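You operate a simulated robot arm through the tools that you are given. There is no shell and no other tool. Be economical: measure what you need, move in short steps, check, and stop when the job is done.

Carry out the task below with a simulated robot arm. There is one attempt and no reset: what you move stays moved.

JOB
Square and clamp the sheets, then brush the dust off the top one.
Fine: both fences of the steel tray go in first; draw the long fence back before brushing; use the brush on the white bench and put it back. What is to be rubbed or washed off counts as gone when no trace of it is left.

The check looks at the end state, three seconds after you hand in, the way a careful person would. Anything else that was tipped, shoved, dropped, spilled or broken makes it a failure. Flat cloth is picked up by pressing the open fingertips on it (5 to 10 N) and closing them slowly along it; thin cloth reads only 2 to 8 mm in the jaws.

ROBOT AND FRAMES
A 7-joint arm with a fingered hand, fixed in place. Base frame: the origin is at the foot of the arm, x ahead of it, y to its left, z up. Lengths are in mm, angles in degrees, forces in N, time in s.
Its first joint turns from -69.0 to 172.0 degrees. Payload 5 kg.
The tool frame sits at the grasp point between the pads (the TCP): z along the fingers, y along the line on which they close. The tips reach 32 mm beyond it. The gripper opens to 160 mm. The gripper's body begins 89 mm behind the TCP. The gripper is a hand of 3 fingers: y runs from the thumb to the fingers, the wrist lies at [0, 0, -252] in the tool frame, and closing takes about 1.5 s.
Orientation is told as [roll, pitch, yaw] about the base's x, y, z axes, in that order, counted from this pose: with the fingers straight down and closing along the base's y, the tool's x points along the base's -x, its y along +y and its z along -z.

CONTROLS
- The arm moves only by the tool jog_arm. Its argument "targets" is a list of rows, each a list of 7 numbers: the opening, from 0 (shut) to 1 (fully open), then the shift along the base's x, y, z in mm, then the turn, a rotation vector about the base's x, y, z in rad. In form: [[jaw, tx, ty, tz, ax, ay, az], ...]. A call has 1 to 20 rows; each row is the pose to reach, as a shift and turn from the pose commanded when the call began. Each row takes 0.2 s and may step no farther than 50 mm and 8.6 degrees from the row before; otherwise, or with a gripper value out of range, the whole call is refused. Where a pose cannot be reached the arm comes as near as it can. A force on the tool above 40 N (or 10 N above the force at the start of the call, whichever is more), or a blocked arm, ends the call early, and 0.2 s more pass. The fingers move at their own pace (about 108 mm/s each) and stop on an object; they squeeze with about 29 N. The grip force told is the motor's: it shows also when the fingers shut on nothing. Time passes only in rows, and 0.2 s behind the last, so rows that repeat a pose let the fingers close. The reply holds the time, the measured pose of the TCP, the force on the tool along the base axes, the opening and the grip force, in the units named above and with some noise, with the torque about the TCP (base axes, N m) and any sound that the robot's microphone picked up, and new pictures: "pictures" is both (left out), scene, wrist or none.
- Cameras (640 x 400 px; columns grow to the right, rows downward): "scene" is fixed at [406.4, 509.1, 1544.4]; the picture's right is [-0.97, -0.24, 0.00], its down [-0.13, 0.55, -0.83] and it looks along [0.20, -0.80, -0.56] (base axes); focal length 347 px, centre (320, 200). "wrist" rides on the gripper at [65, -4, -116] in the tool frame; the picture's right is [0.06, 1.00, 0.00], its down [-0.87, 0.05, -0.49] and it looks along [-0.49, 0.03, 0.87] (tool axes); focal length 261 px, centre (320, 200). There is no depth. A picture from a camera that has moved, and an enlarged one, comes with that camera's place and axes in the base frame and with its lens. The place of the scene camera against the robot may be out by one fixed shift of up to 18 mm in any direction.
- move_column(by): slides the trunk up (or, below 0, down) by that many mm; the arm rides with it, the base frame stays. It gives what a move gives, with no picture.
- set_grasp(shape): the hand has 3 fingers and takes this shape, open, in about a second: jaw (thumb against the fingers, like two jaws); tri (thumb and two fingers); tip (a fingertip pinch); poke (one finger out to press); point (the index stretched); flat (the hand flat); cup (the hand cupped); fist (a fist). The gripper value then closes the fingers along that shape, each until it touches; the sizes above hold for jaw. It gives what a move gives, with no picture.
- zoom(camera, box): a new picture of the part [left, top, right, bottom] of that camera's present view, enlarged. The clock stands still meanwhile.
- hand_in(): hands the job in; it is judged then, once.

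Work in short steps. Places have to be worked out from the pictures, the camera data and where the tool is seen: move nearer, look again, correct. Check each grasp and each placing, and mend what went wrong. You have 120 turns and 200 pictures in all, those below and enlarged ones among them. Open the gripper and draw the arm clear of the work before you hand the job in, unless the task says otherwise; then end with one line.

The tools are called after "Call:" as name(argument=value, ...) on one line, values as JSON. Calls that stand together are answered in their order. jog_arm: Moves the arm, as the interface text tells. Its arguments: {"type":"object","properties":{"targets":{"type":"array","items":{"type":"array","items":{"type":"number"}}},"pictures":{"type":"string","enum":["both","scene","wrist","none"]}},"required":["targets"]} The other tools are called the same way: move_column (by) slides the trunk up or down; set_grasp (shape) gives the hand a shape; zoom (camera, box) takes an enlarged picture of a part of a camera's view; hand_in () hands the job in.

At the start:

```text
time: 0.0
position: [509.7, -616.7, 1187.5]
tool_rot: [0.0, 0.0, 0.0]
force: [-0.6, -0.3, 0.9]
ft_torque: [0.01, 0.01, 0.0]
gripper_width: 159.8
gripper_force: 0.0
shape: jaw
trunk travel left (down, up): [-525.0, 415.0]
```

scene: 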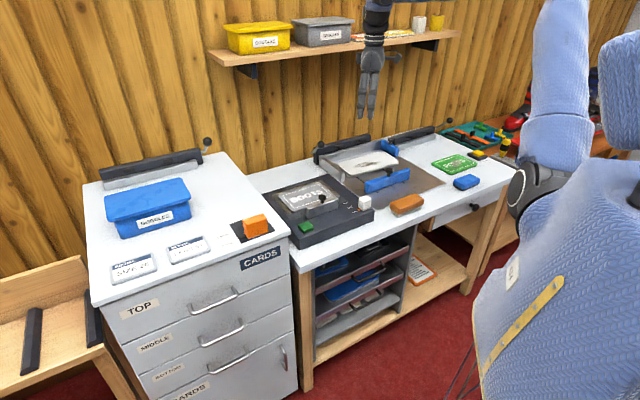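
wrist: 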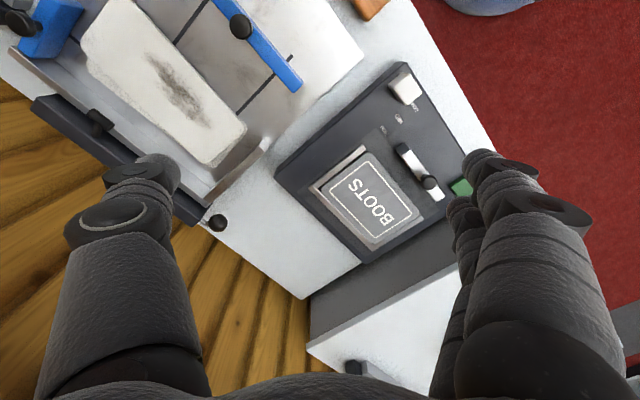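

I'll look closely at the steel tray and its surroundings in both views first.

Call:
zoom(camera="scene", box=[300, 110, 500, 235])

Call:
zoom(camera="wrist", box=[0, 0, 400, 250])

```text
3.20 times, centred on (400, 172) of scene
camera zoom: at [406.4, 509.1, 1544.4], right [-0.97, -0.24, 0.0], down [-0.13, 0.55, -0.83], along [0.2, -0.8, -0.56], focal length 1111 px, centre (64, 288)
```

zoom: 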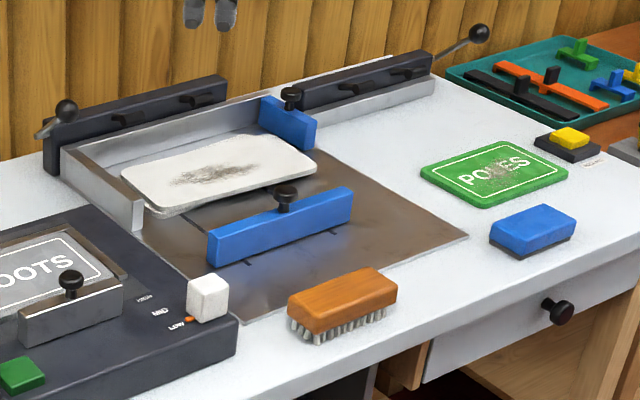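

```text
1.60 times, centred on (200, 125) of wrist
camera zoom: at [444.2, -620.7, 1303.0], right [-0.06, 1.0, 0.0], down [0.87, 0.05, 0.49], along [0.49, 0.03, -0.87], focal length 417 px, centre (512, 320)
```

zoom: 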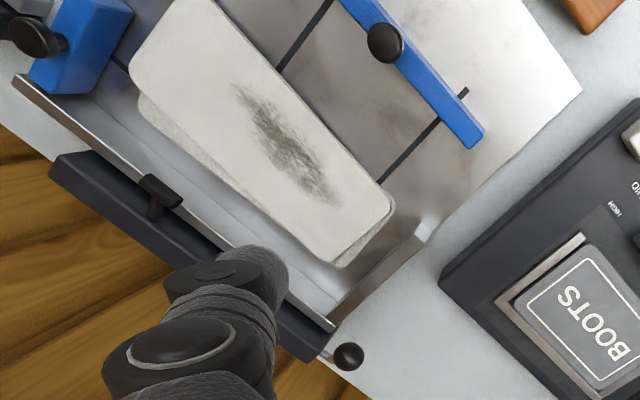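

The steel tray lies about 45° to the base, beyond the hand. I'll yaw the hand by -45° so the wrist camera faces the tray squarely and move to see it.

Call:
jog_arm(targets=[[1, -15, -15, 0, 0, 0, -0.131], [1, -30, -30, 0, 0, 0, -0.262], [1, -45, -45, 0, 0, 0, -0.393], [1, -60, -60, 0, 0, 0, -0.524], [1, -75, -75, 0, 0, 0, -0.654], [1, -90, -90, 0, 0, 0, -0.785], [1, -90, -90, 0, 0, 0, -0.785]], pictures="wrist")

```text
time: 1.6
position: [419.4, -706.3, 1187.1]
tool_rot: [0.0, 0.0, -45.0]
force: [0.2, -0.5, -0.8]
ft_torque: [-0.05, 0.05, -0.03]
gripper_width: 159.7
gripper_force: 0.0
shape: jaw
trunk travel left (down, up): [-525.0, 415.0]
camera wrist: at [369.4, -662.4, 1302.8], right [0.66, 0.75, 0.0], down [0.65, -0.58, 0.49], along [0.37, -0.33, -0.87], focal length 261 px, centre (320, 200)
```

wrist: 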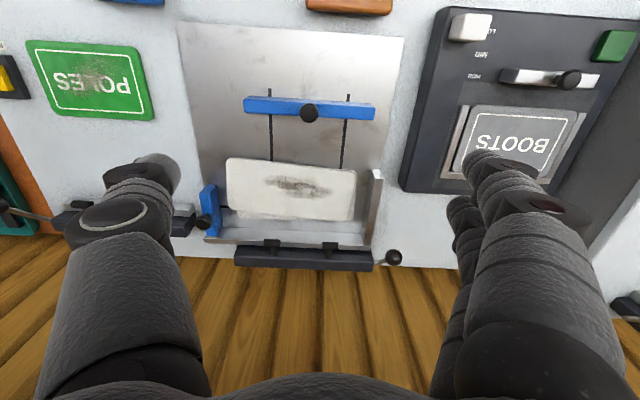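

Call:
zoom(camera="wrist", box=[170, 80, 426, 280])

Call:
zoom(camera="scene", box=[310, 120, 420, 200])

```text
2.00 times, centred on (298, 180) of wrist
camera zoom: at [369.4, -662.4, 1302.8], right [0.66, 0.75, 0.0], down [0.65, -0.58, 0.49], along [0.37, -0.33, -0.87], focal length 521 px, centre (364, 240)
```

zoom: 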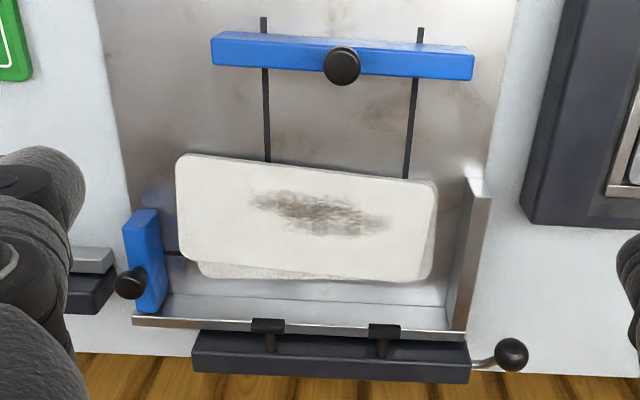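

```text
5.00 times, centred on (365, 160) of scene
camera zoom: at [406.4, 509.1, 1544.4], right [-0.97, -0.24, 0.0], down [-0.13, 0.55, -0.83], along [0.2, -0.8, -0.56], focal length 1736 px, centre (95, 400)
```

zoom: 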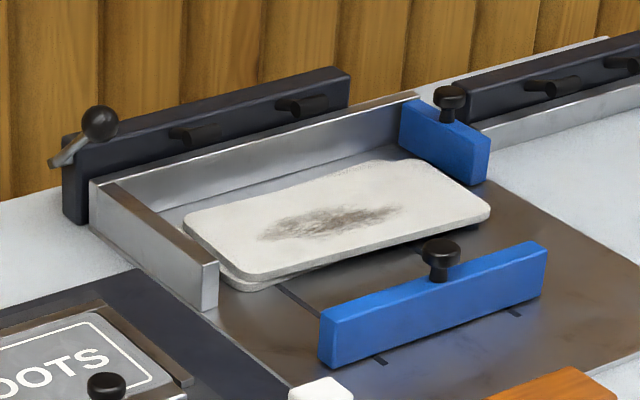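

Working it out: the tray's walls run along base ±45°, the long fence's knob is near (422,-733,865), and the short fence's knob is near (440,-1036). I'll descend above the long fence's knob with the jaws half open.

Call:
jog_arm(targets=[[0.5, 1, -10, -45, 0, 0, 0], [0.5, 2, -20, -90, 0, 0, 0], [0.5, 3, -27, -135, 0, 0, 0], [0.5, 3, -27, -180, 0, 0, 0], [0.5, 3, -27, -220, 0, 0, 0], [0.5, 3, -27, -240, 0, 0, 0]])

```text
time: 3.0
position: [423.3, -734.6, 947.0]
tool_rot: [0.0, 0.0, -45.0]
force: [0.0, 0.3, -0.3]
ft_torque: [-0.02, 0.0, -0.04]
gripper_width: 80.3
gripper_force: 0.1
shape: jaw
trunk travel left (down, up): [-525.0, 415.0]
camera wrist: at [374.1, -692.1, 1062.3], right [0.66, 0.75, 0.0], down [0.65, -0.58, 0.49], along [0.37, -0.32, -0.87], focal length 261 px, centre (320, 200)
```

scene: 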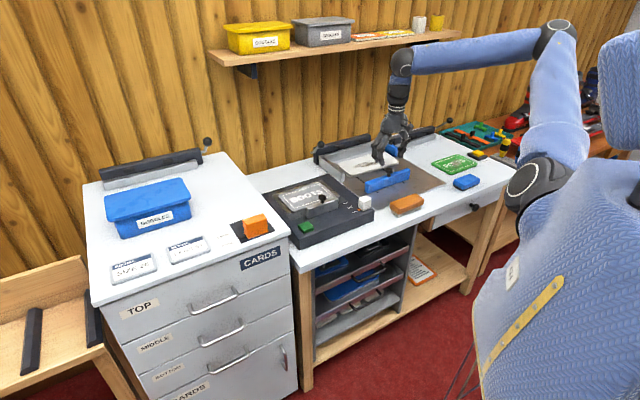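
wrist: 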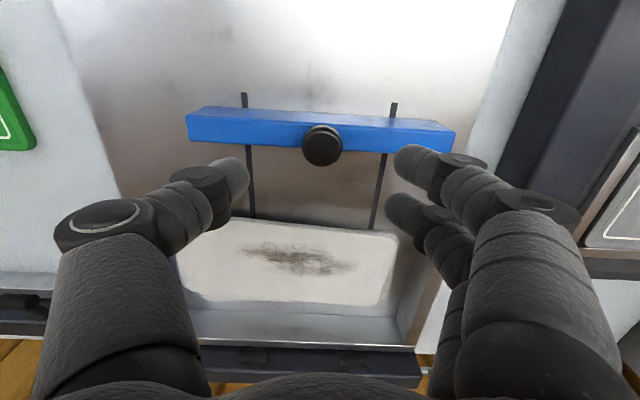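

The knob centre matches my estimate. I'll lower so the tips sit around the knob head and close.

Call:
jog_arm(targets=[[0.5, 0, 2, -35, 0, 0, 0], [0.5, 0, 3, -68, 0, 0, 0], [0.1, 0, 3, -70, 0, 0, 0], [0, 0, 3, -70, 0, 0, 0], [0, 0, 3, -70, 0, 0, 0], [0, 0, 3, -70, 0, 0, 0]], pictures="wrist")

```text
time: 3.6
position: [422.5, -733.6, 884.1]
tool_rot: [-0.1, -0.1, -45.1]
force: [-9.2, -6.4, 10.1]
ft_torque: [-0.18, 0.27, -0.03]
gripper_width: 28.8
gripper_force: 18.9
shape: jaw
trunk travel left (down, up): [-525.0, 415.0]
stopped in row 3: the force on the tool passed its limit at 59 N (the readings are from after the stop); the commanded pose is now the measured one
camera wrist: at [373.0, -688.5, 998.1], right [0.66, 0.75, 0.0], down [0.65, -0.58, 0.49], along [0.37, -0.33, -0.87], focal length 261 px, centre (320, 200)
```

wrist: 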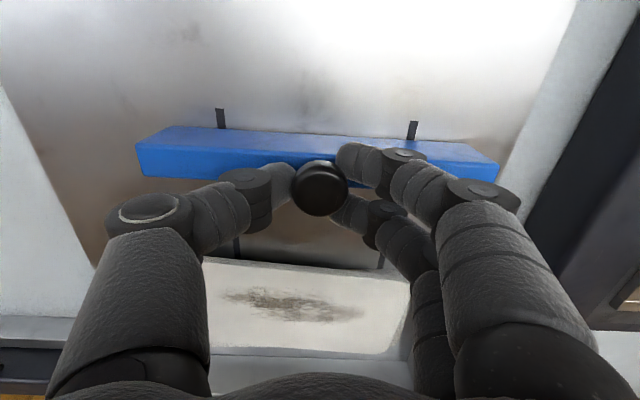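

The fingers are on the knob (28.8 mm). I'll let the grip settle and then check the force.

Call:
jog_arm(targets=[[0, 0, 0, 2, 0, 0, 0], [0, 0, 0, 2, 0, 0, 0], [0, 0, 0, 2, 0, 0, 0]], pictures="none")

```text
time: 4.4
position: [422.1, -732.0, 884.8]
tool_rot: [0.1, -0.1, -45.0]
force: [-10.4, -8.1, -4.3]
ft_torque: [-0.24, 0.34, 0.03]
gripper_width: 22.3
gripper_force: 29.1
shape: jaw
trunk travel left (down, up): [-525.0, 415.0]
```

Grip on the knob is firm. Now I push the long fence along (+0.707,-0.707), in small steps.

Call:
jog_arm(targets=[[0, -2, -2, 0, 0, 0, 0], [0, 5, -9, 0, 0, 0, 0], [0, 12, -16, 0, 0, 0, 0], [0, 19, -23, 0, 0, 0, 0], [0, 26, -30, 0, 0, 0, 0], [0, 33, -37, 0, 0, 0, 0], [0, 40, -44, 0, 0, 0, 0], [0, 47, -51, 0, 0, 0, 0], [0, 54, -58, 0, 0, 0, 0], [0, 61, -65, 0, 0, 0, 0]])

```text
time: 6.6
position: [484.1, -796.7, 885.7]
tool_rot: [0.1, -0.2, -45.0]
force: [-3.8, -5.3, -3.5]
ft_torque: [-0.19, 0.11, 0.05]
gripper_width: 20.9
gripper_force: 29.0
shape: jaw
trunk travel left (down, up): [-525.0, 415.0]
camera wrist: at [434.6, -752.9, 999.4], right [0.66, 0.75, 0.0], down [0.65, -0.58, 0.49], along [0.37, -0.33, -0.87], focal length 261 px, centre (320, 200)
```

scene: 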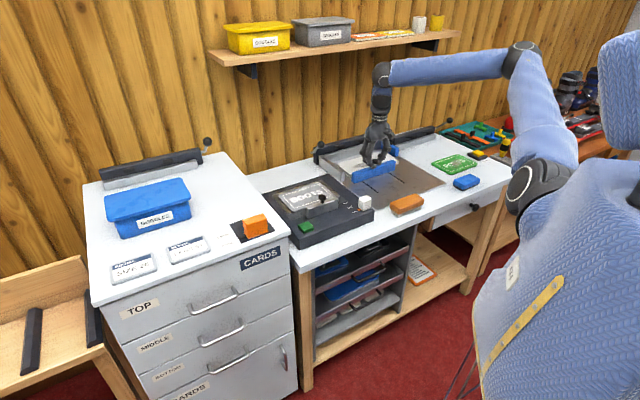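
wrist: 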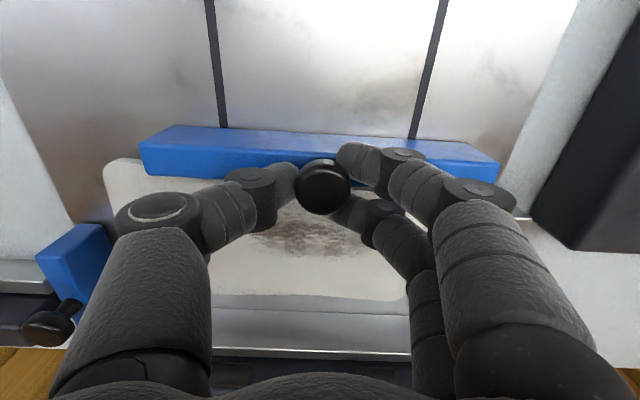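

The fence slides smoothly and has about reached the sheets. I continue until it stops.

Call:
jog_arm(targets=[[0, 7, -7, 0, 0, 0, 0], [0, 14, -14, 0, 0, 0, 0], [0, 18, -18, 0, 0, 0, 0], [0, 22, -22, 0, 0, 0, 0], [0, 26, -26, 0, 0, 0, 0], [0, 30, -30, 0, 0, 0, 0], [0, 34, -34, 0, 0, 0, 0], [0, 38, -38, 0, 0, 0, 0], [0, 42, -42, 0, 0, 0, 0]], pictures="wrist")

```text
time: 8.6
position: [526.4, -839.3, 883.9]
tool_rot: [0.1, -0.2, -45.0]
force: [-2.2, -0.2, -5.6]
ft_torque: [-0.07, 0.13, 0.02]
gripper_width: 20.5
gripper_force: 29.3
shape: jaw
trunk travel left (down, up): [-525.0, 415.0]
camera wrist: at [476.7, -795.7, 999.3], right [0.66, 0.75, 0.0], down [0.65, -0.58, 0.49], along [0.37, -0.33, -0.87], focal length 261 px, centre (320, 200)
```

wrist: 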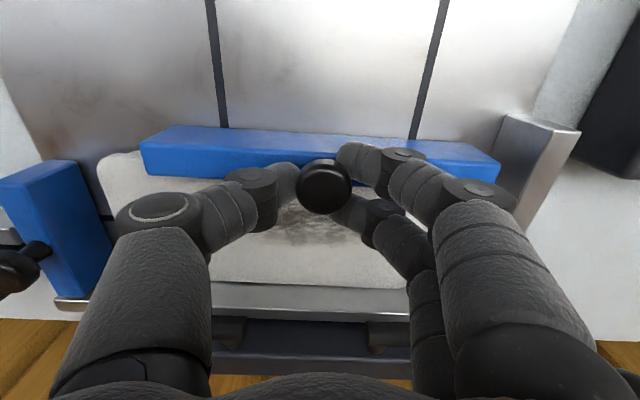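

No stop yet, and a gap remains at the back wall. I keep going in 3–4 mm steps.

Call:
jog_arm(targets=[[0, 3, -3, 0, 0, 0, 0], [0, 6, -6, 0, 0, 0, 0], [0, 9, -9, 0, 0, 0, 0], [0, 12, -12, 0, 0, 0, 0], [0, 15, -15, 0, 0, 0, 0], [0, 18, -18, 0, 0, 0, 0], [0, 21, -21, 0, 0, 0, 0], [0, 24, -24, 0, 0, 0, 0]], pictures="wrist")

```text
time: 9.3
position: [527.1, -840.7, 884.4]
tool_rot: [-0.1, 0.4, -45.0]
force: [-16.6, 8.3, 9.6]
ft_torque: [-0.04, 0.43, 0.09]
gripper_width: 19.8
gripper_force: 29.4
shape: jaw
trunk travel left (down, up): [-525.0, 415.0]
stopped in row 3: the force on the tool passed its limit at 44 N (the readings are from after the stop); the commanded pose is now the measured one
camera wrist: at [479.5, -798.1, 999.7], right [0.66, 0.75, 0.0], down [0.66, -0.58, 0.49], along [0.36, -0.32, -0.87], focal length 261 px, centre (320, 200)
```

wrist: 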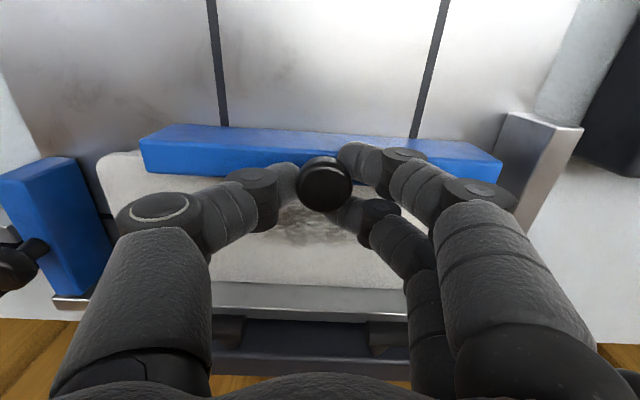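

Stopped at 44 N: the sheets should be against the back wall. I'll open, rise and look.

Call:
jog_arm(targets=[[0.5, 0, 0, 0, 0, 0, 0], [0.5, 0, 0, 0, 0, 0, 0], [0.5, 0, 0, 30, 0, 0, 0], [0.5, -30, 30, 75, 0, 0, 0], [0.5, -50, 50, 110, 0, 0, 0]], pictures="wrist")

Call:
zoom(camera="wrist", box=[120, 100, 500, 338])

Call:
zoom(camera="scene", box=[310, 120, 420, 200])

```text
refused: row 4 steps farther than a row can; nothing moved
```

```text
1.68 times, centred on (310, 219) of wrist
camera zoom: at [479.5, -798.1, 999.7], right [0.66, 0.75, 0.0], down [0.66, -0.58, 0.49], along [0.36, -0.32, -0.87], focal length 438 px, centre (337, 168)
```

zoom: 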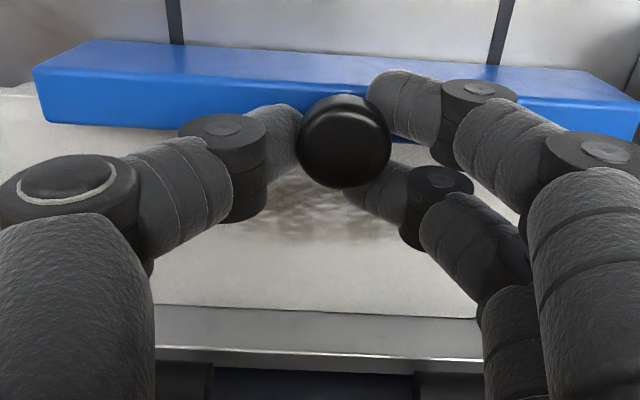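

```text
5.00 times, centred on (365, 160) of scene
camera zoom: at [406.4, 509.1, 1544.4], right [-0.97, -0.24, 0.0], down [-0.13, 0.55, -0.83], along [0.2, -0.8, -0.56], focal length 1736 px, centre (95, 400)
```

zoom: 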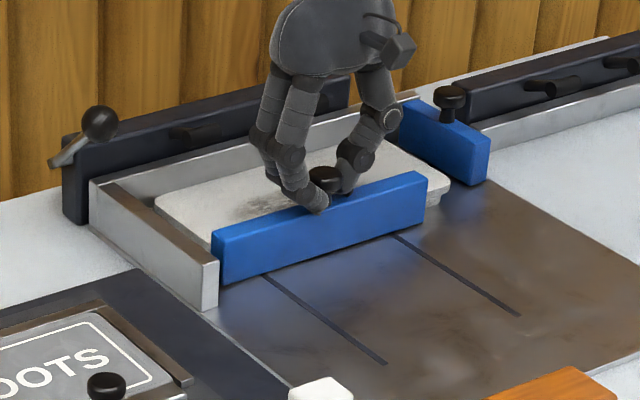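

Looks squared against the back wall. Releasing and rising in smaller steps.

Call:
jog_arm(targets=[[0.5, 0, 0, 0, 0, 0, 0], [0.5, 0, 0, 0, 0, 0, 0], [0.5, 0, 0, 30, 0, 0, 0], [0.5, -15, 15, 65, 0, 0, 0], [0.5, -30, 30, 100, 0, 0, 0], [0.5, -40, 40, 130, 0, 0, 0]], pictures="wrist")

Call:
zoom(camera="wrist", box=[120, 100, 500, 338])

```text
time: 10.7
position: [491.2, -799.2, 1013.2]
tool_rot: [0.0, 0.3, -44.8]
force: [-1.0, 0.5, 0.5]
ft_torque: [0.0, -0.02, 0.03]
gripper_width: 79.1
gripper_force: 0.0
shape: jaw
trunk travel left (down, up): [-525.0, 415.0]
camera wrist: at [441.8, -754.6, 1128.7], right [0.66, 0.75, 0.0], down [0.66, -0.58, 0.49], along [0.37, -0.32, -0.87], focal length 261 px, centre (320, 200)
```

wrist: 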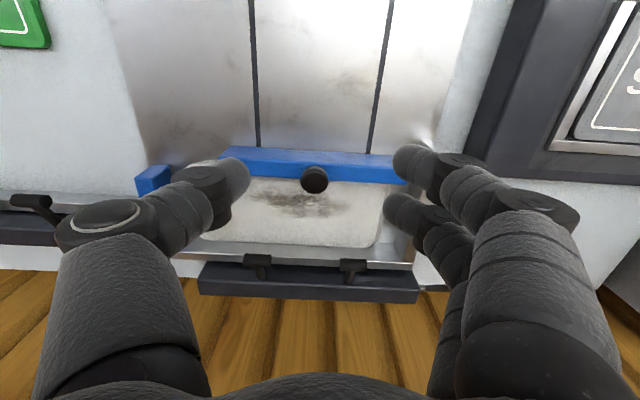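

```text
1.68 times, centred on (310, 219) of wrist
camera zoom: at [441.8, -754.6, 1128.7], right [0.66, 0.75, 0.0], down [0.66, -0.58, 0.49], along [0.37, -0.32, -0.87], focal length 438 px, centre (337, 168)
```

zoom: 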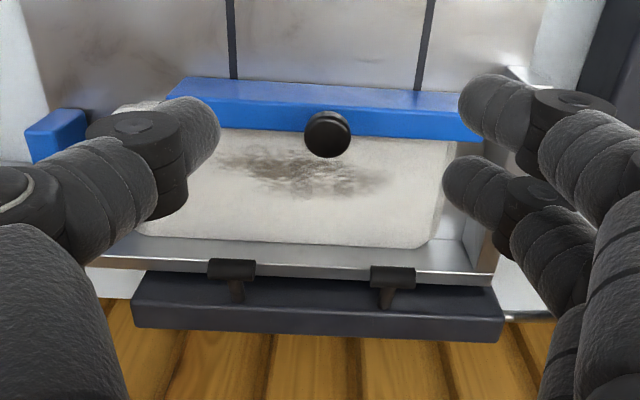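

Sheets sit square to the back wall. Next the short fence knob at about (437,-1041,864): I tilt the hand outward 35° for reach and stop above it to check.

Call:
jog_arm(targets=[[0.4, -10, -33, 0, -0.07, -0.07, 0], [0.4, -20, -66, 0, -0.14, -0.14, 0], [0.4, -30, -99, 0, -0.21, -0.21, 0], [0.4, -40, -132, 0, -0.28, -0.28, 0], [0.4, -50, -165, 0, -0.35, -0.35, 0], [0.4, -60, -195, -10, -0.432, -0.432, 0], [0.4, -68, -215, -40, -0.432, -0.432, 0], [0.4, -68, -215, -60, -0.432, -0.432, 0]])

```text
time: 12.5
position: [419.3, -1018.6, 950.8]
tool_rot: [-0.1, -34.7, -44.9]
force: [0.0, 0.7, 0.4]
ft_torque: [-0.01, -0.01, 0.04]
gripper_width: 64.4
gripper_force: 0.1
shape: jaw
trunk travel left (down, up): [-525.0, 415.0]
camera wrist: at [330.9, -936.2, 1008.0], right [0.67, 0.74, -0.04], down [0.35, -0.27, 0.9], along [0.66, -0.61, -0.44], focal length 261 px, centre (320, 200)
```

scene: 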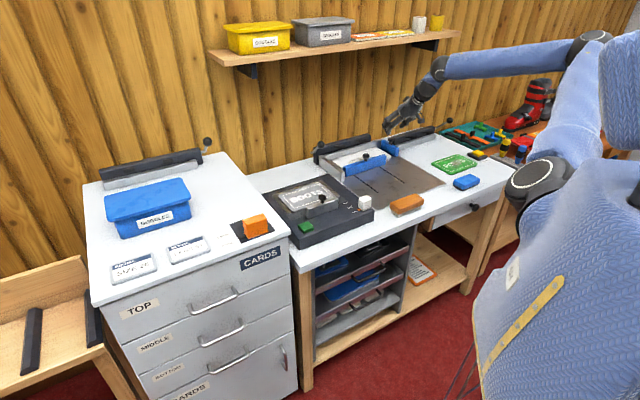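
wrist: 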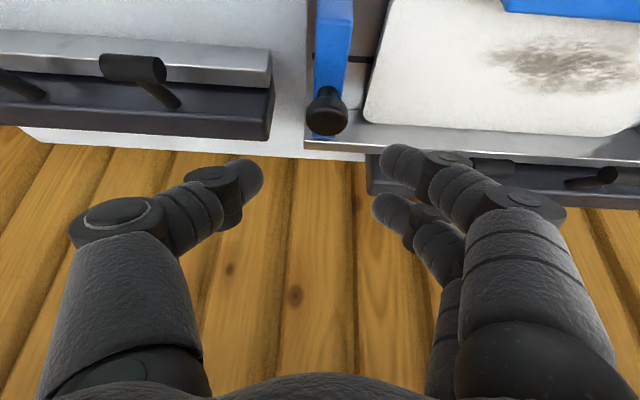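

The knob lies at about (438,-1032,864), between the jaws. I lower onto it and close.

Call:
jog_arm(targets=[[0.4, 6, -3, -35, 0, 0, 0], [0.4, 11, -5, -66, 0, 0, 0], [0.4, 11, -5, -70, 0, 0, 0], [0.2, 11, -5, -70, 0, 0, 0], [0.1, 11, -5, -70, 0, 0, 0], [0, 11, -5, -70, 0, 0, 0], [0, 11, -5, -70, 0, 0, 0], [0, 11, -5, -70, 0, 0, 0]])

```text
time: 14.3
position: [433.1, -1023.2, 881.3]
tool_rot: [0.0, -34.6, -44.9]
force: [3.9, -4.7, -4.1]
ft_torque: [0.22, -0.2, -0.01]
gripper_width: 16.0
gripper_force: 28.9
shape: jaw
trunk travel left (down, up): [-525.0, 415.0]
camera wrist: at [346.1, -941.1, 938.5], right [0.67, 0.74, -0.04], down [0.35, -0.27, 0.9], along [0.66, -0.61, -0.44], focal length 261 px, centre (320, 200)
```

scene: 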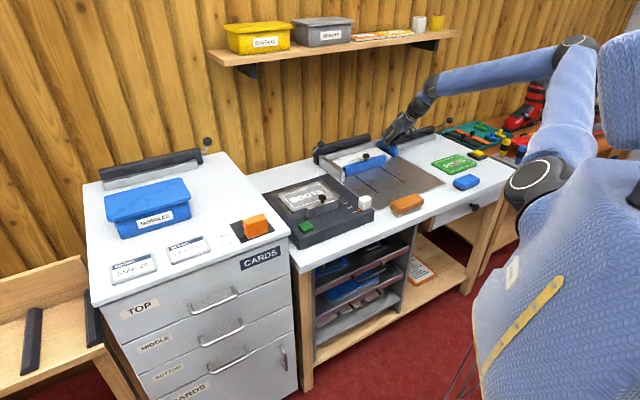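
wrist: 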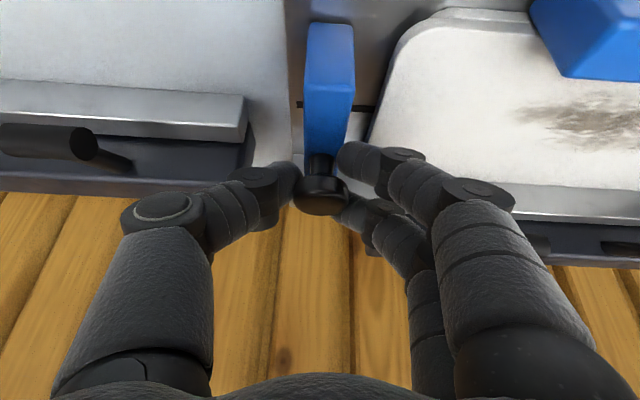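

Knob gripped. I push the short fence along (+0.707,+0.707) until it meets resistance.

Call:
jog_arm(targets=[[0, 5, 5, 0, 0, 0, 0], [0, 10, 10, 0, 0, 0, 0], [0, 15, 15, 0, 0, 0, 0], [0, 18, 18, 0, 0, 0, 0], [0, 21, 21, 0, 0, 0, 0], [0, 24, 24, 0, 0, 0, 0], [0, 27, 27, 0, 0, 0, 0], [0, 30, 30, 0, 0, 0, 0], [0, 33, 33, 0, 0, 0, 0], [0, 36, 36, 0, 0, 0, 0]], pictures="wrist")

```text
time: 16.5
position: [470.4, -987.2, 882.1]
tool_rot: [0.0, -34.5, -44.8]
force: [2.0, -4.8, -8.5]
ft_torque: [0.23, -0.19, -0.08]
gripper_width: 16.0
gripper_force: 28.7
shape: jaw
trunk travel left (down, up): [-525.0, 415.0]
camera wrist: at [382.3, -904.9, 938.7], right [0.67, 0.74, -0.04], down [0.35, -0.27, 0.9], along [0.66, -0.61, -0.44], focal length 261 px, centre (320, 200)
```

wrist: 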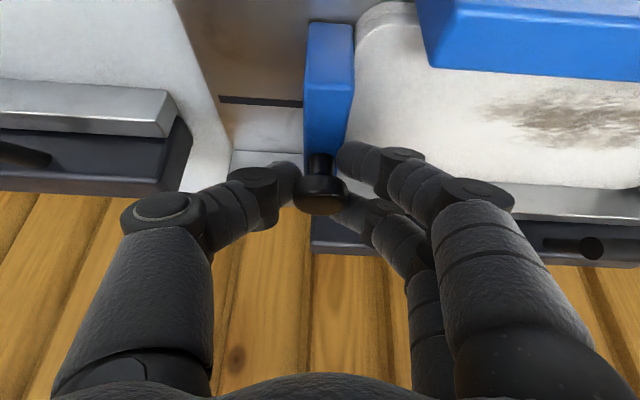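

The fence is now touching the sheet edge; I continue in fine steps until it stops.

Call:
jog_arm(targets=[[0, 3, 3, 0, 0, 0, 0], [0, 6, 6, 0, 0, 0, 0], [0, 9, 9, 0, 0, 0, 0], [0, 12, 12, 0, 0, 0, 0], [0, 15, 15, 0, 0, 0, 0], [0, 18, 18, 0, 0, 0, 0], [0, 21, 21, 0, 0, 0, 0], [0, 24, 24, 0, 0, 0, 0]])

```text
time: 17.7
position: [480.4, -976.7, 882.3]
tool_rot: [-0.7, -34.5, -44.9]
force: [-29.4, -18.9, -1.2]
ft_torque: [-0.13, 0.48, -0.67]
gripper_width: 17.0
gripper_force: 28.9
shape: jaw
trunk travel left (down, up): [-525.0, 415.0]
stopped in row 6: the force on the tool passed its limit at 42 N (the readings are from after the stop); the commanded pose is now the measured one
camera wrist: at [393.9, -893.2, 939.9], right [0.67, 0.74, -0.05], down [0.35, -0.27, 0.9], along [0.65, -0.62, -0.44], focal length 261 px, centre (320, 200)
```

scene: 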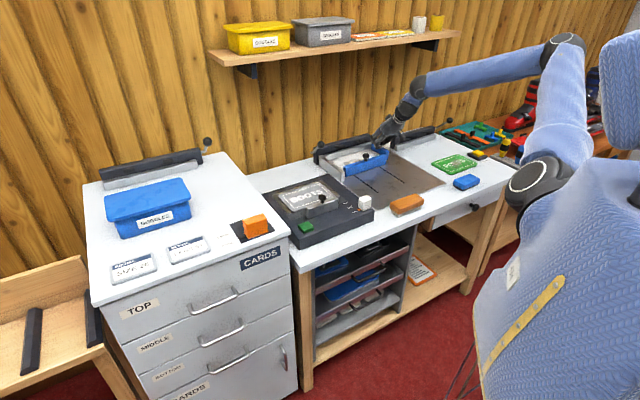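
wrist: 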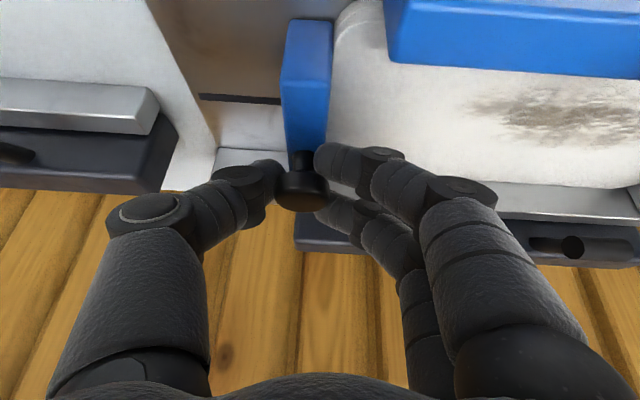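

Firm stop at 42 N. I check whether the sheets reach the right wall.

Call:
zoom(camera="scene", box=[310, 120, 420, 200])

```text
5.00 times, centred on (365, 160) of scene
camera zoom: at [406.4, 509.1, 1544.4], right [-0.97, -0.24, 0.0], down [-0.13, 0.55, -0.83], along [0.2, -0.8, -0.56], focal length 1736 px, centre (95, 400)
```

zoom: 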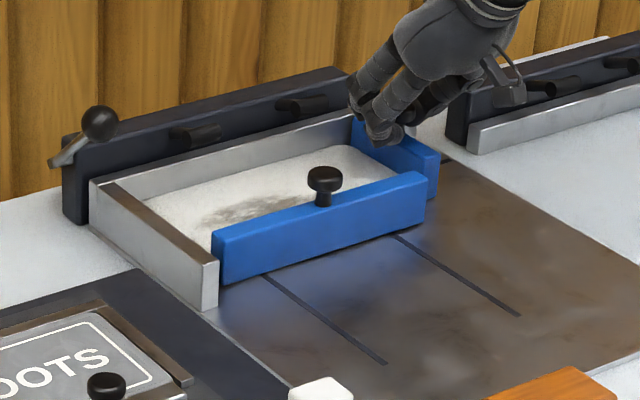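

Sheets are squared in the corner. Release, rise, and swing over to view the clamp and its lever.

Call:
jog_arm(targets=[[0.4, 0, 0, 0, 0, 0, 0], [0.4, 0, 0, 0, 0, 0, 0], [0.4, 0, 0, 40, 0, 0, 0], [0.4, 0, 0, 85, 0, 0, 0], [0.4, 0, 10, 130, 0, 0, 0], [0.4, 20, 45, 150, 0, 0, 0], [0.4, 45, 85, 150, 0, 0, 0], [0.4, 70, 125, 150, 0, 0, 0], [0.4, 95, 165, 150, 0, 0, 0], [0.4, 120, 205, 150, 0, 0, 0], [0.4, 140, 235, 150, 0, 0, 0]])

Call:
zoom(camera="scene", box=[310, 120, 420, 200])

```text
time: 20.1
position: [625.3, -738.2, 1030.2]
tool_rot: [-0.6, -34.7, -44.8]
force: [0.7, -0.3, 0.2]
ft_torque: [0.01, 0.03, 0.0]
gripper_width: 64.3
gripper_force: 0.0
shape: jaw
trunk travel left (down, up): [-525.0, 415.0]
camera wrist: at [537.7, -655.4, 1087.9], right [0.67, 0.74, -0.04], down [0.35, -0.27, 0.9], along [0.65, -0.62, -0.44], focal length 261 px, centre (320, 200)
```

scene: 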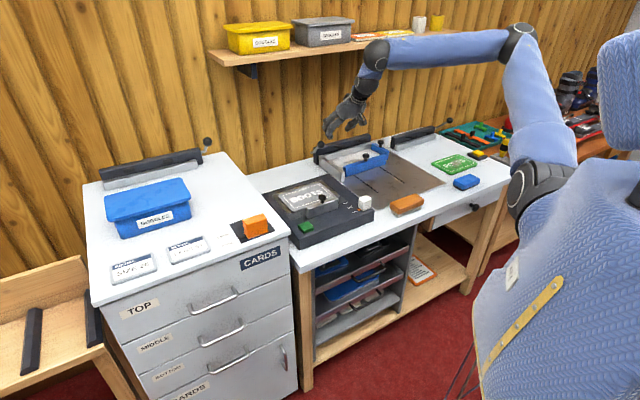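
wrist: 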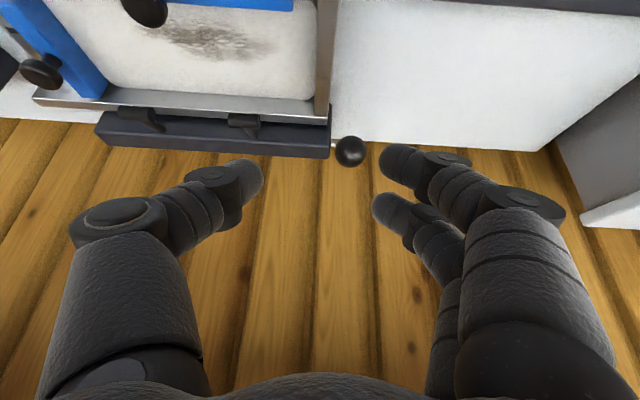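

```text
5.00 times, centred on (365, 160) of scene
camera zoom: at [406.4, 509.1, 1544.4], right [-0.97, -0.24, 0.0], down [-0.13, 0.55, -0.83], along [0.2, -0.8, -0.56], focal length 1736 px, centre (95, 400)
```

zoom: 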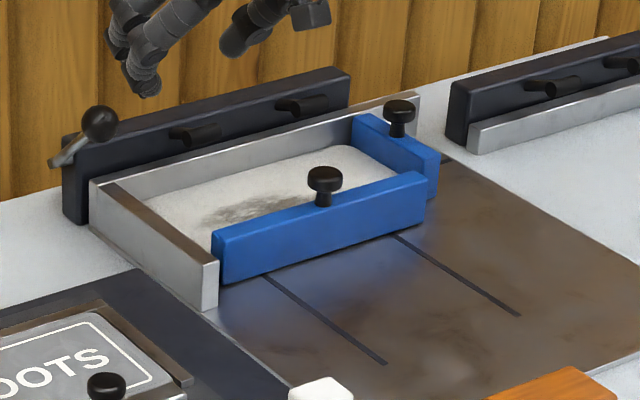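

Call:
zoom(camera="wrist", box=[80, 60, 400, 260])

```text
2.00 times, centred on (240, 160) of wrist
camera zoom: at [537.7, -655.4, 1087.9], right [0.67, 0.74, -0.04], down [0.35, -0.27, 0.9], along [0.65, -0.62, -0.44], focal length 521 px, centre (480, 280)
```

zoom: 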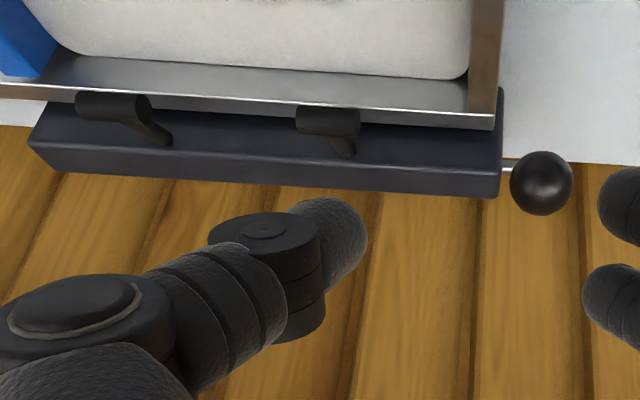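

The clamp's arms and lever both point up-forward; swinging the ball forward and down should press the pads onto the sheets. Ball at about (716,-785,922); I move in to grip it.

Call:
jog_arm(targets=[[0.4, 20, -2, -10, 0, 0, 0], [0.4, 40, -4, -30, 0, 0, 0], [0.4, 55, -11, -55, 0, 0, 0], [0.4, 70, -26, -75, 0, 0, 0], [0.4, 85, -41, -96, 0, 0, 0], [0.4, 85, -41, -96, 0, 0, 0]], pictures="wrist")

```text
time: 21.5
position: [711.4, -777.3, 937.0]
tool_rot: [-0.4, -34.8, -44.7]
force: [-0.1, 0.1, 0.0]
ft_torque: [0.01, -0.01, 0.0]
gripper_width: 64.4
gripper_force: 0.0
shape: jaw
trunk travel left (down, up): [-525.0, 415.0]
camera wrist: at [624.3, -695.0, 994.2], right [0.67, 0.74, -0.04], down [0.35, -0.27, 0.9], along [0.66, -0.62, -0.44], focal length 261 px, centre (320, 200)
```

wrist: 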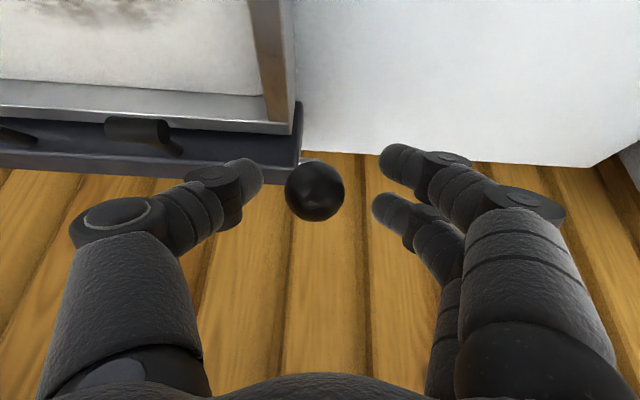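

The ball is between the fingers. I close on it first.

Call:
jog_arm(targets=[[0.2, 0, 0, 0, 0, 0, 0], [0, 0, 0, 0, 0, 0, 0], [0, 0, 0, 0, 0, 0, 0], [0, 0, 0, 0, 0, 0, 0]], pictures="none")

Call:
jog_arm(targets=[[0, -4, 4, -8, 0, 0, 0], [0, -9, 9, -18, 0, 0, 0], [0, -12, 12, -27, 0, 0, 0], [0, -15, 15, -37, 0, 0, 0]])

```text
time: 22.5
position: [710.5, -778.6, 934.6]
tool_rot: [-0.5, -34.7, -44.8]
force: [4.8, -5.1, -4.3]
ft_torque: [0.03, -0.29, 0.17]
gripper_width: 6.5
gripper_force: 28.8
shape: jaw
trunk travel left (down, up): [-525.0, 415.0]
```

```text
time: 23.6
position: [698.2, -765.1, 904.2]
tool_rot: [0.0, -35.3, -45.2]
force: [25.4, -15.9, -2.0]
ft_torque: [-0.66, -1.09, 0.5]
gripper_width: 5.3
gripper_force: 28.8
shape: jaw
trunk travel left (down, up): [-525.0, 415.0]
stopped in row 4: the force on the tool passed its limit at 42 N (the readings are from after the stop); the commanded pose is now the measured one
camera wrist: at [611.5, -682.1, 960.2], right [0.67, 0.74, -0.04], down [0.34, -0.26, 0.9], along [0.66, -0.62, -0.43], focal length 261 px, centre (320, 200)
```

scene: 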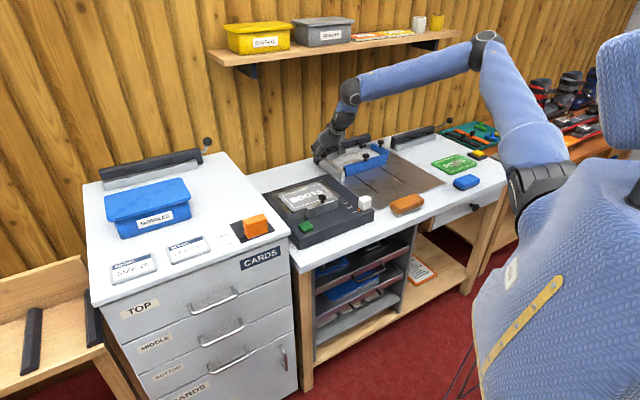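
wrist: 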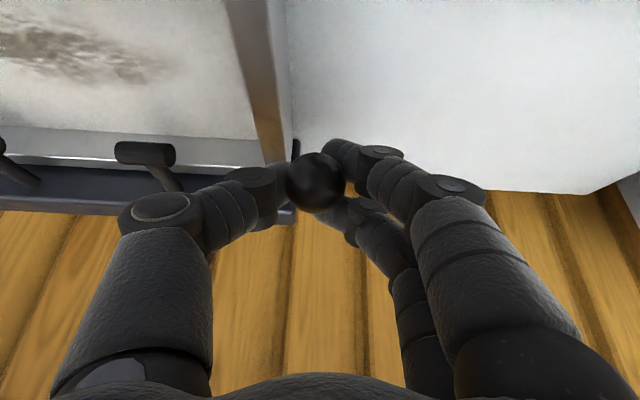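

The lever and pads have swung partway; the pull says my arc goes too far forward. I ease back and continue mainly downward.

Call:
jog_arm(targets=[[0, 4, -4, -3, 0, 0, 0], [0, 4, -4, -10, 0, 0, 0], [0, 4, -4, -18, 0, 0, 0], [0, 4, -4, -26, 0, 0, 0], [0, 4, -4, -34, 0, 0, 0]], pictures="wrist")

```text
time: 24.9
position: [702.4, -763.2, 877.3]
tool_rot: [0.2, -35.6, -45.0]
force: [-2.1, 22.9, 14.5]
ft_torque: [-0.57, -0.64, 0.93]
gripper_width: 8.6
gripper_force: 29.2
shape: jaw
trunk travel left (down, up): [-525.0, 415.0]
stopped in row 5: the force on the tool passed its limit at 42 N (the readings are from after the stop); the commanded pose is now the measured one
camera wrist: at [613.4, -682.1, 932.6], right [0.67, 0.74, -0.03], down [0.33, -0.26, 0.91], along [0.66, -0.62, -0.42], focal length 261 px, centre (320, 200)
```

wrist: 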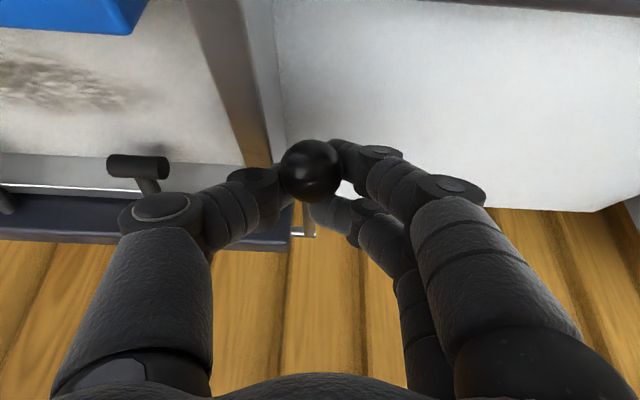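

The grip binds around the rod as it turns. I release, rise, and look at the lever's present position, then push from above instead.

Call:
jog_arm(targets=[[0.4, 0, 0, 0, 0, 0, 0], [0.4, 0, 0, 0, 0, 0, 0], [0.4, -8, 8, 20, 0, 0, 0], [0.4, -25, 25, 50, 0, 0, 0], [0.4, -40, 40, 85, 0, 0, 0]])

Call:
zoom(camera="scene", box=[310, 120, 420, 200])

```text
time: 26.1
position: [661.9, -729.0, 959.6]
tool_rot: [-0.2, -35.4, -45.1]
force: [-0.9, -0.6, 0.0]
ft_torque: [0.01, -0.03, -0.01]
gripper_width: 63.8
gripper_force: 0.0
shape: jaw
trunk travel left (down, up): [-525.0, 415.0]
camera wrist: at [574.3, -646.0, 1016.2], right [0.67, 0.74, -0.04], down [0.34, -0.26, 0.9], along [0.66, -0.62, -0.43], focal length 261 px, centre (320, 200)
```

scene: 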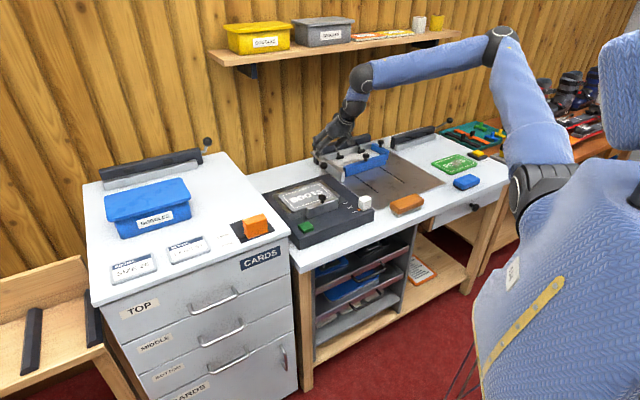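
wrist: 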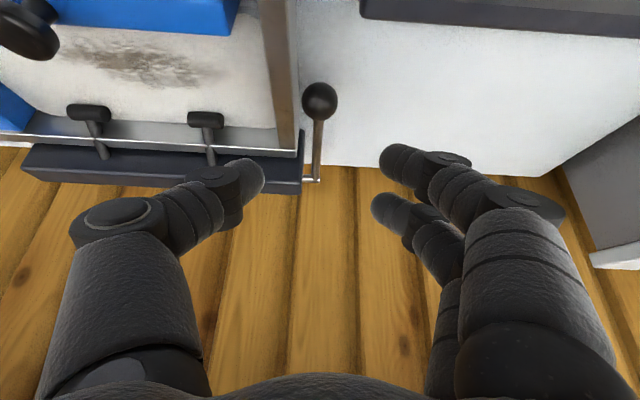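

```text
5.00 times, centred on (365, 160) of scene
camera zoom: at [406.4, 509.1, 1544.4], right [-0.97, -0.24, 0.0], down [-0.13, 0.55, -0.83], along [0.2, -0.8, -0.56], focal length 1736 px, centre (95, 400)
```

zoom: 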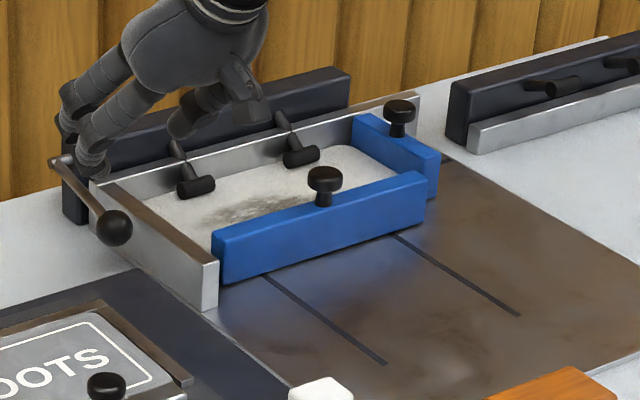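

The lever is now slightly below level and the pads look to be on the sheets. I'll press the ball from above with closed fingers to be sure it's fully home.

Call:
jog_arm(targets=[[0, 0, 0, 0, 0, 0, 0], [0, 9, -9, -15, 0, 0, 0], [0, 18, -19, -35, 0, 0, 0], [0, 27, -28, -60, 0, 0, 0], [0, 27, -28, -68, 0, 0, 0], [0, 27, -28, -75, 0, 0, 0], [0, 27, -28, -80, 0, 0, 0], [0, 27, -28, -85, 0, 0, 0], [0, 27, -28, -90, 0, 0, 0], [0, 27, -28, -95, 0, 0, 0], [0, 27, -28, -100, 0, 0, 0]], pictures="wrist")

```text
time: 27.5
position: [693.7, -751.6, 894.2]
tool_rot: [0.4, -36.1, -45.1]
force: [-6.4, 17.2, 21.5]
ft_torque: [0.6, 0.25, -0.03]
gripper_width: 0.0
gripper_force: 28.9
shape: jaw
trunk travel left (down, up): [-525.0, 415.0]
stopped in row 6: the force on the tool passed its limit at 43 N (the readings are from after the stop); the commanded pose is now the measured one
camera wrist: at [604.6, -670.2, 949.2], right [0.67, 0.74, -0.03], down [0.33, -0.26, 0.91], along [0.67, -0.62, -0.42], focal length 261 px, centre (320, 200)
```

wrist: 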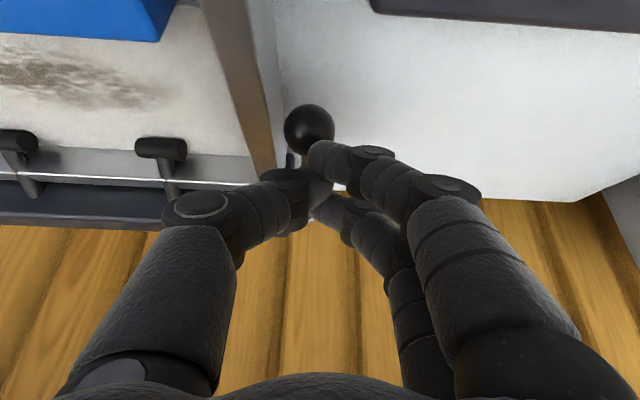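

The lever doesn't yield at 43 N, so it's home. I retreat, straighten the hand, and move over the long fence's knob, looking at the pads on the way.

Call:
jog_arm(targets=[[0, -10, 10, 30, 0, 0, 0], [0.3, -30, 25, 65, 0, 0, 0], [0.5, -60, 20, 95, 0.07, 0.07, 0], [0.5, -90, 5, 110, 0.15, 0.15, 0], [0.5, -115, -20, 115, 0.23, 0.23, 0], [0.5, -140, -45, 115, 0.31, 0.31, 0], [0.5, -160, -65, 110, 0.38, 0.38, 0], [0.5, -166, -82, 90, 0.44, 0.44, 0]])

Call:
zoom(camera="wrist", box=[180, 120, 460, 295])

Call:
zoom(camera="scene", box=[310, 130, 400, 186])

```text
time: 29.3
position: [527.4, -837.3, 978.8]
tool_rot: [0.2, 0.1, -45.1]
force: [0.3, -0.2, -0.7]
ft_torque: [0.07, 0.04, 0.0]
gripper_width: 79.6
gripper_force: 0.0
shape: jaw
trunk travel left (down, up): [-525.0, 415.0]
camera wrist: at [477.5, -794.3, 1093.5], right [0.66, 0.75, 0.0], down [0.65, -0.58, 0.49], along [0.37, -0.32, -0.87], focal length 261 px, centre (320, 200)
```

scene: 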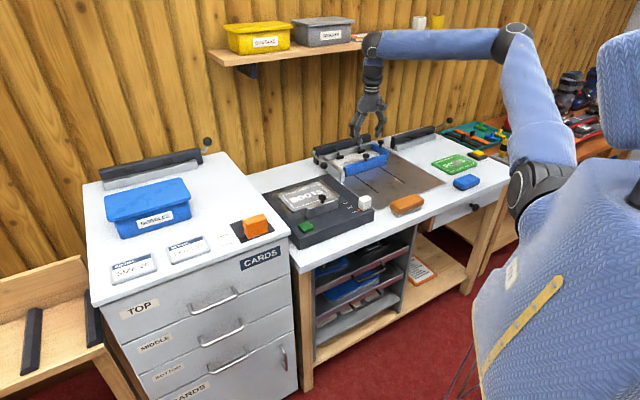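
wrist: 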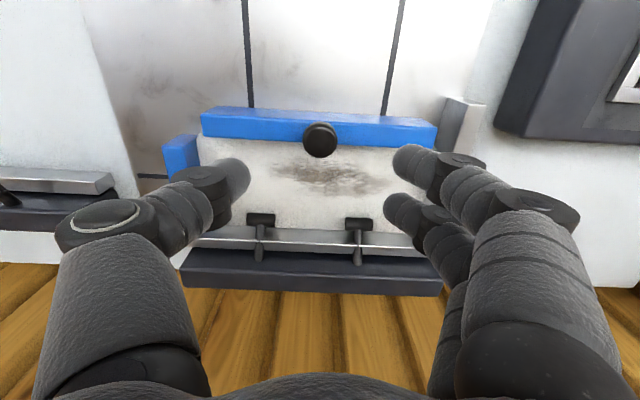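

```text
2.29 times, centred on (320, 208) of wrist
camera zoom: at [477.5, -794.3, 1093.5], right [0.66, 0.75, 0.0], down [0.65, -0.58, 0.49], along [0.37, -0.32, -0.87], focal length 596 px, centre (320, 183)
```

zoom: 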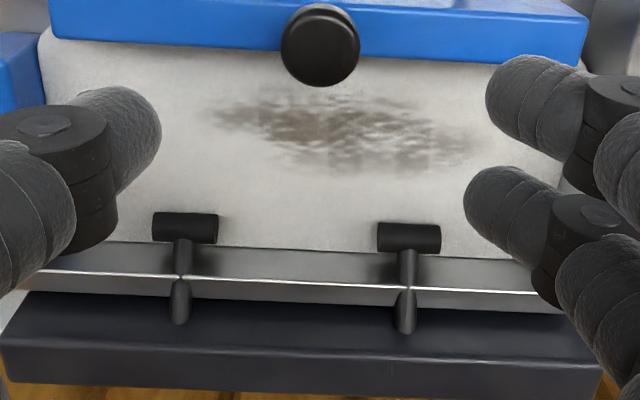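

```text
7.11 times, centred on (355, 158) of scene
camera zoom: at [406.4, 509.1, 1544.4], right [-0.97, -0.24, 0.0], down [-0.13, 0.55, -0.83], along [0.2, -0.8, -0.56], focal length 2469 px, centre (71, 499)
```

zoom: 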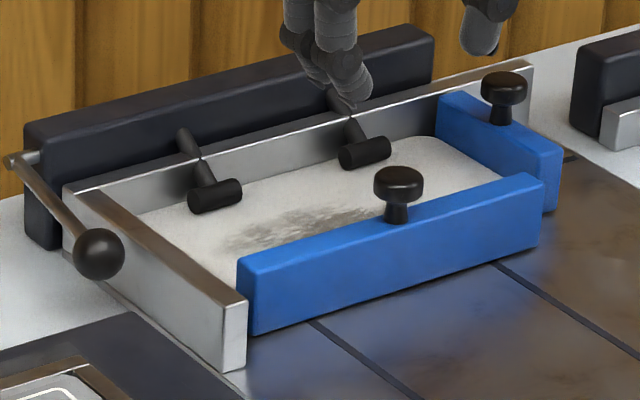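

Pads rest on the top sheet. Now grip the long fence's knob and draw it back; it should go back its full ~150 mm travel.

Call:
jog_arm(targets=[[0.5, 0, 0, -45, 0, 0, 0], [0.5, 0, 0, -85, 0, 0, 0], [0.5, 0, 0, -92, 0, 0, 0], [0.3, 0, 0, -92, 0, 0, 0], [0.2, 0, 0, -92, 0, 0, 0], [0.1, 0, 0, -92, 0, 0, 0], [0, 0, 0, -92, 0, 0, 0], [0, 0, 0, -92, 0, 0, 0]], pictures="none")

Call:
jog_arm(targets=[[0, -7, 7, 0, 0, 0, 0], [0, -17, 17, 0, 0, 0, 0], [0, -27, 27, 0, 0, 0, 0], [0, -37, 37, 0, 0, 0, 0], [0, -47, 47, 0, 0, 0, 0], [0, -57, 57, 0, 0, 0, 0], [0, -67, 67, 0, 0, 0, 0], [0, -77, 77, 0, 0, 0, 0], [0, -87, 87, 0, 0, 0, 0], [0, -95, 95, 0, 0, 0, 0], [0, -102, 102, 0, 0, 0, 0]])

```text
time: 31.1
position: [526.1, -839.6, 887.5]
tool_rot: [0.0, 0.0, -45.1]
force: [1.1, 0.6, -3.8]
ft_torque: [-0.02, 0.04, 0.06]
gripper_width: 18.3
gripper_force: 29.1
shape: jaw
trunk travel left (down, up): [-525.0, 415.0]
```

```text
time: 33.5
position: [424.0, -735.5, 887.3]
tool_rot: [0.2, 0.0, -45.1]
force: [-6.5, -3.9, -3.9]
ft_torque: [-0.15, 0.19, 0.08]
gripper_width: 18.4
gripper_force: 28.5
shape: jaw
trunk travel left (down, up): [-525.0, 415.0]
camera wrist: at [374.8, -692.2, 1002.7], right [0.66, 0.75, 0.0], down [0.65, -0.58, 0.49], along [0.37, -0.32, -0.87], focal length 261 px, centre (320, 200)
```

scene: 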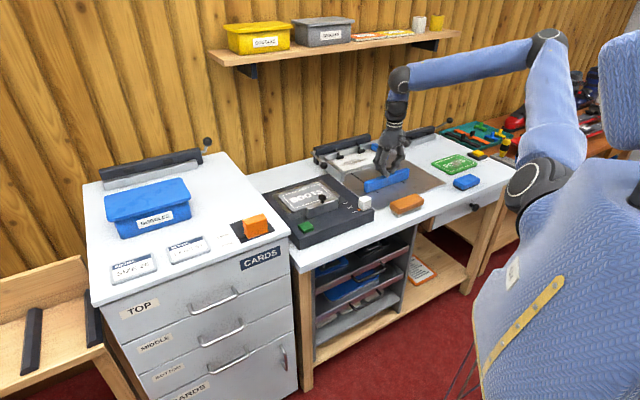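
wrist: 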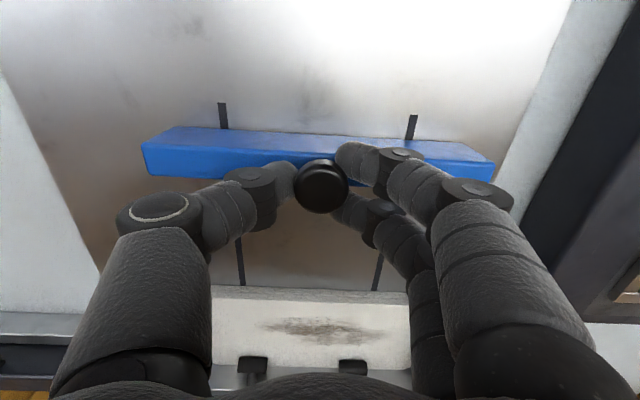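

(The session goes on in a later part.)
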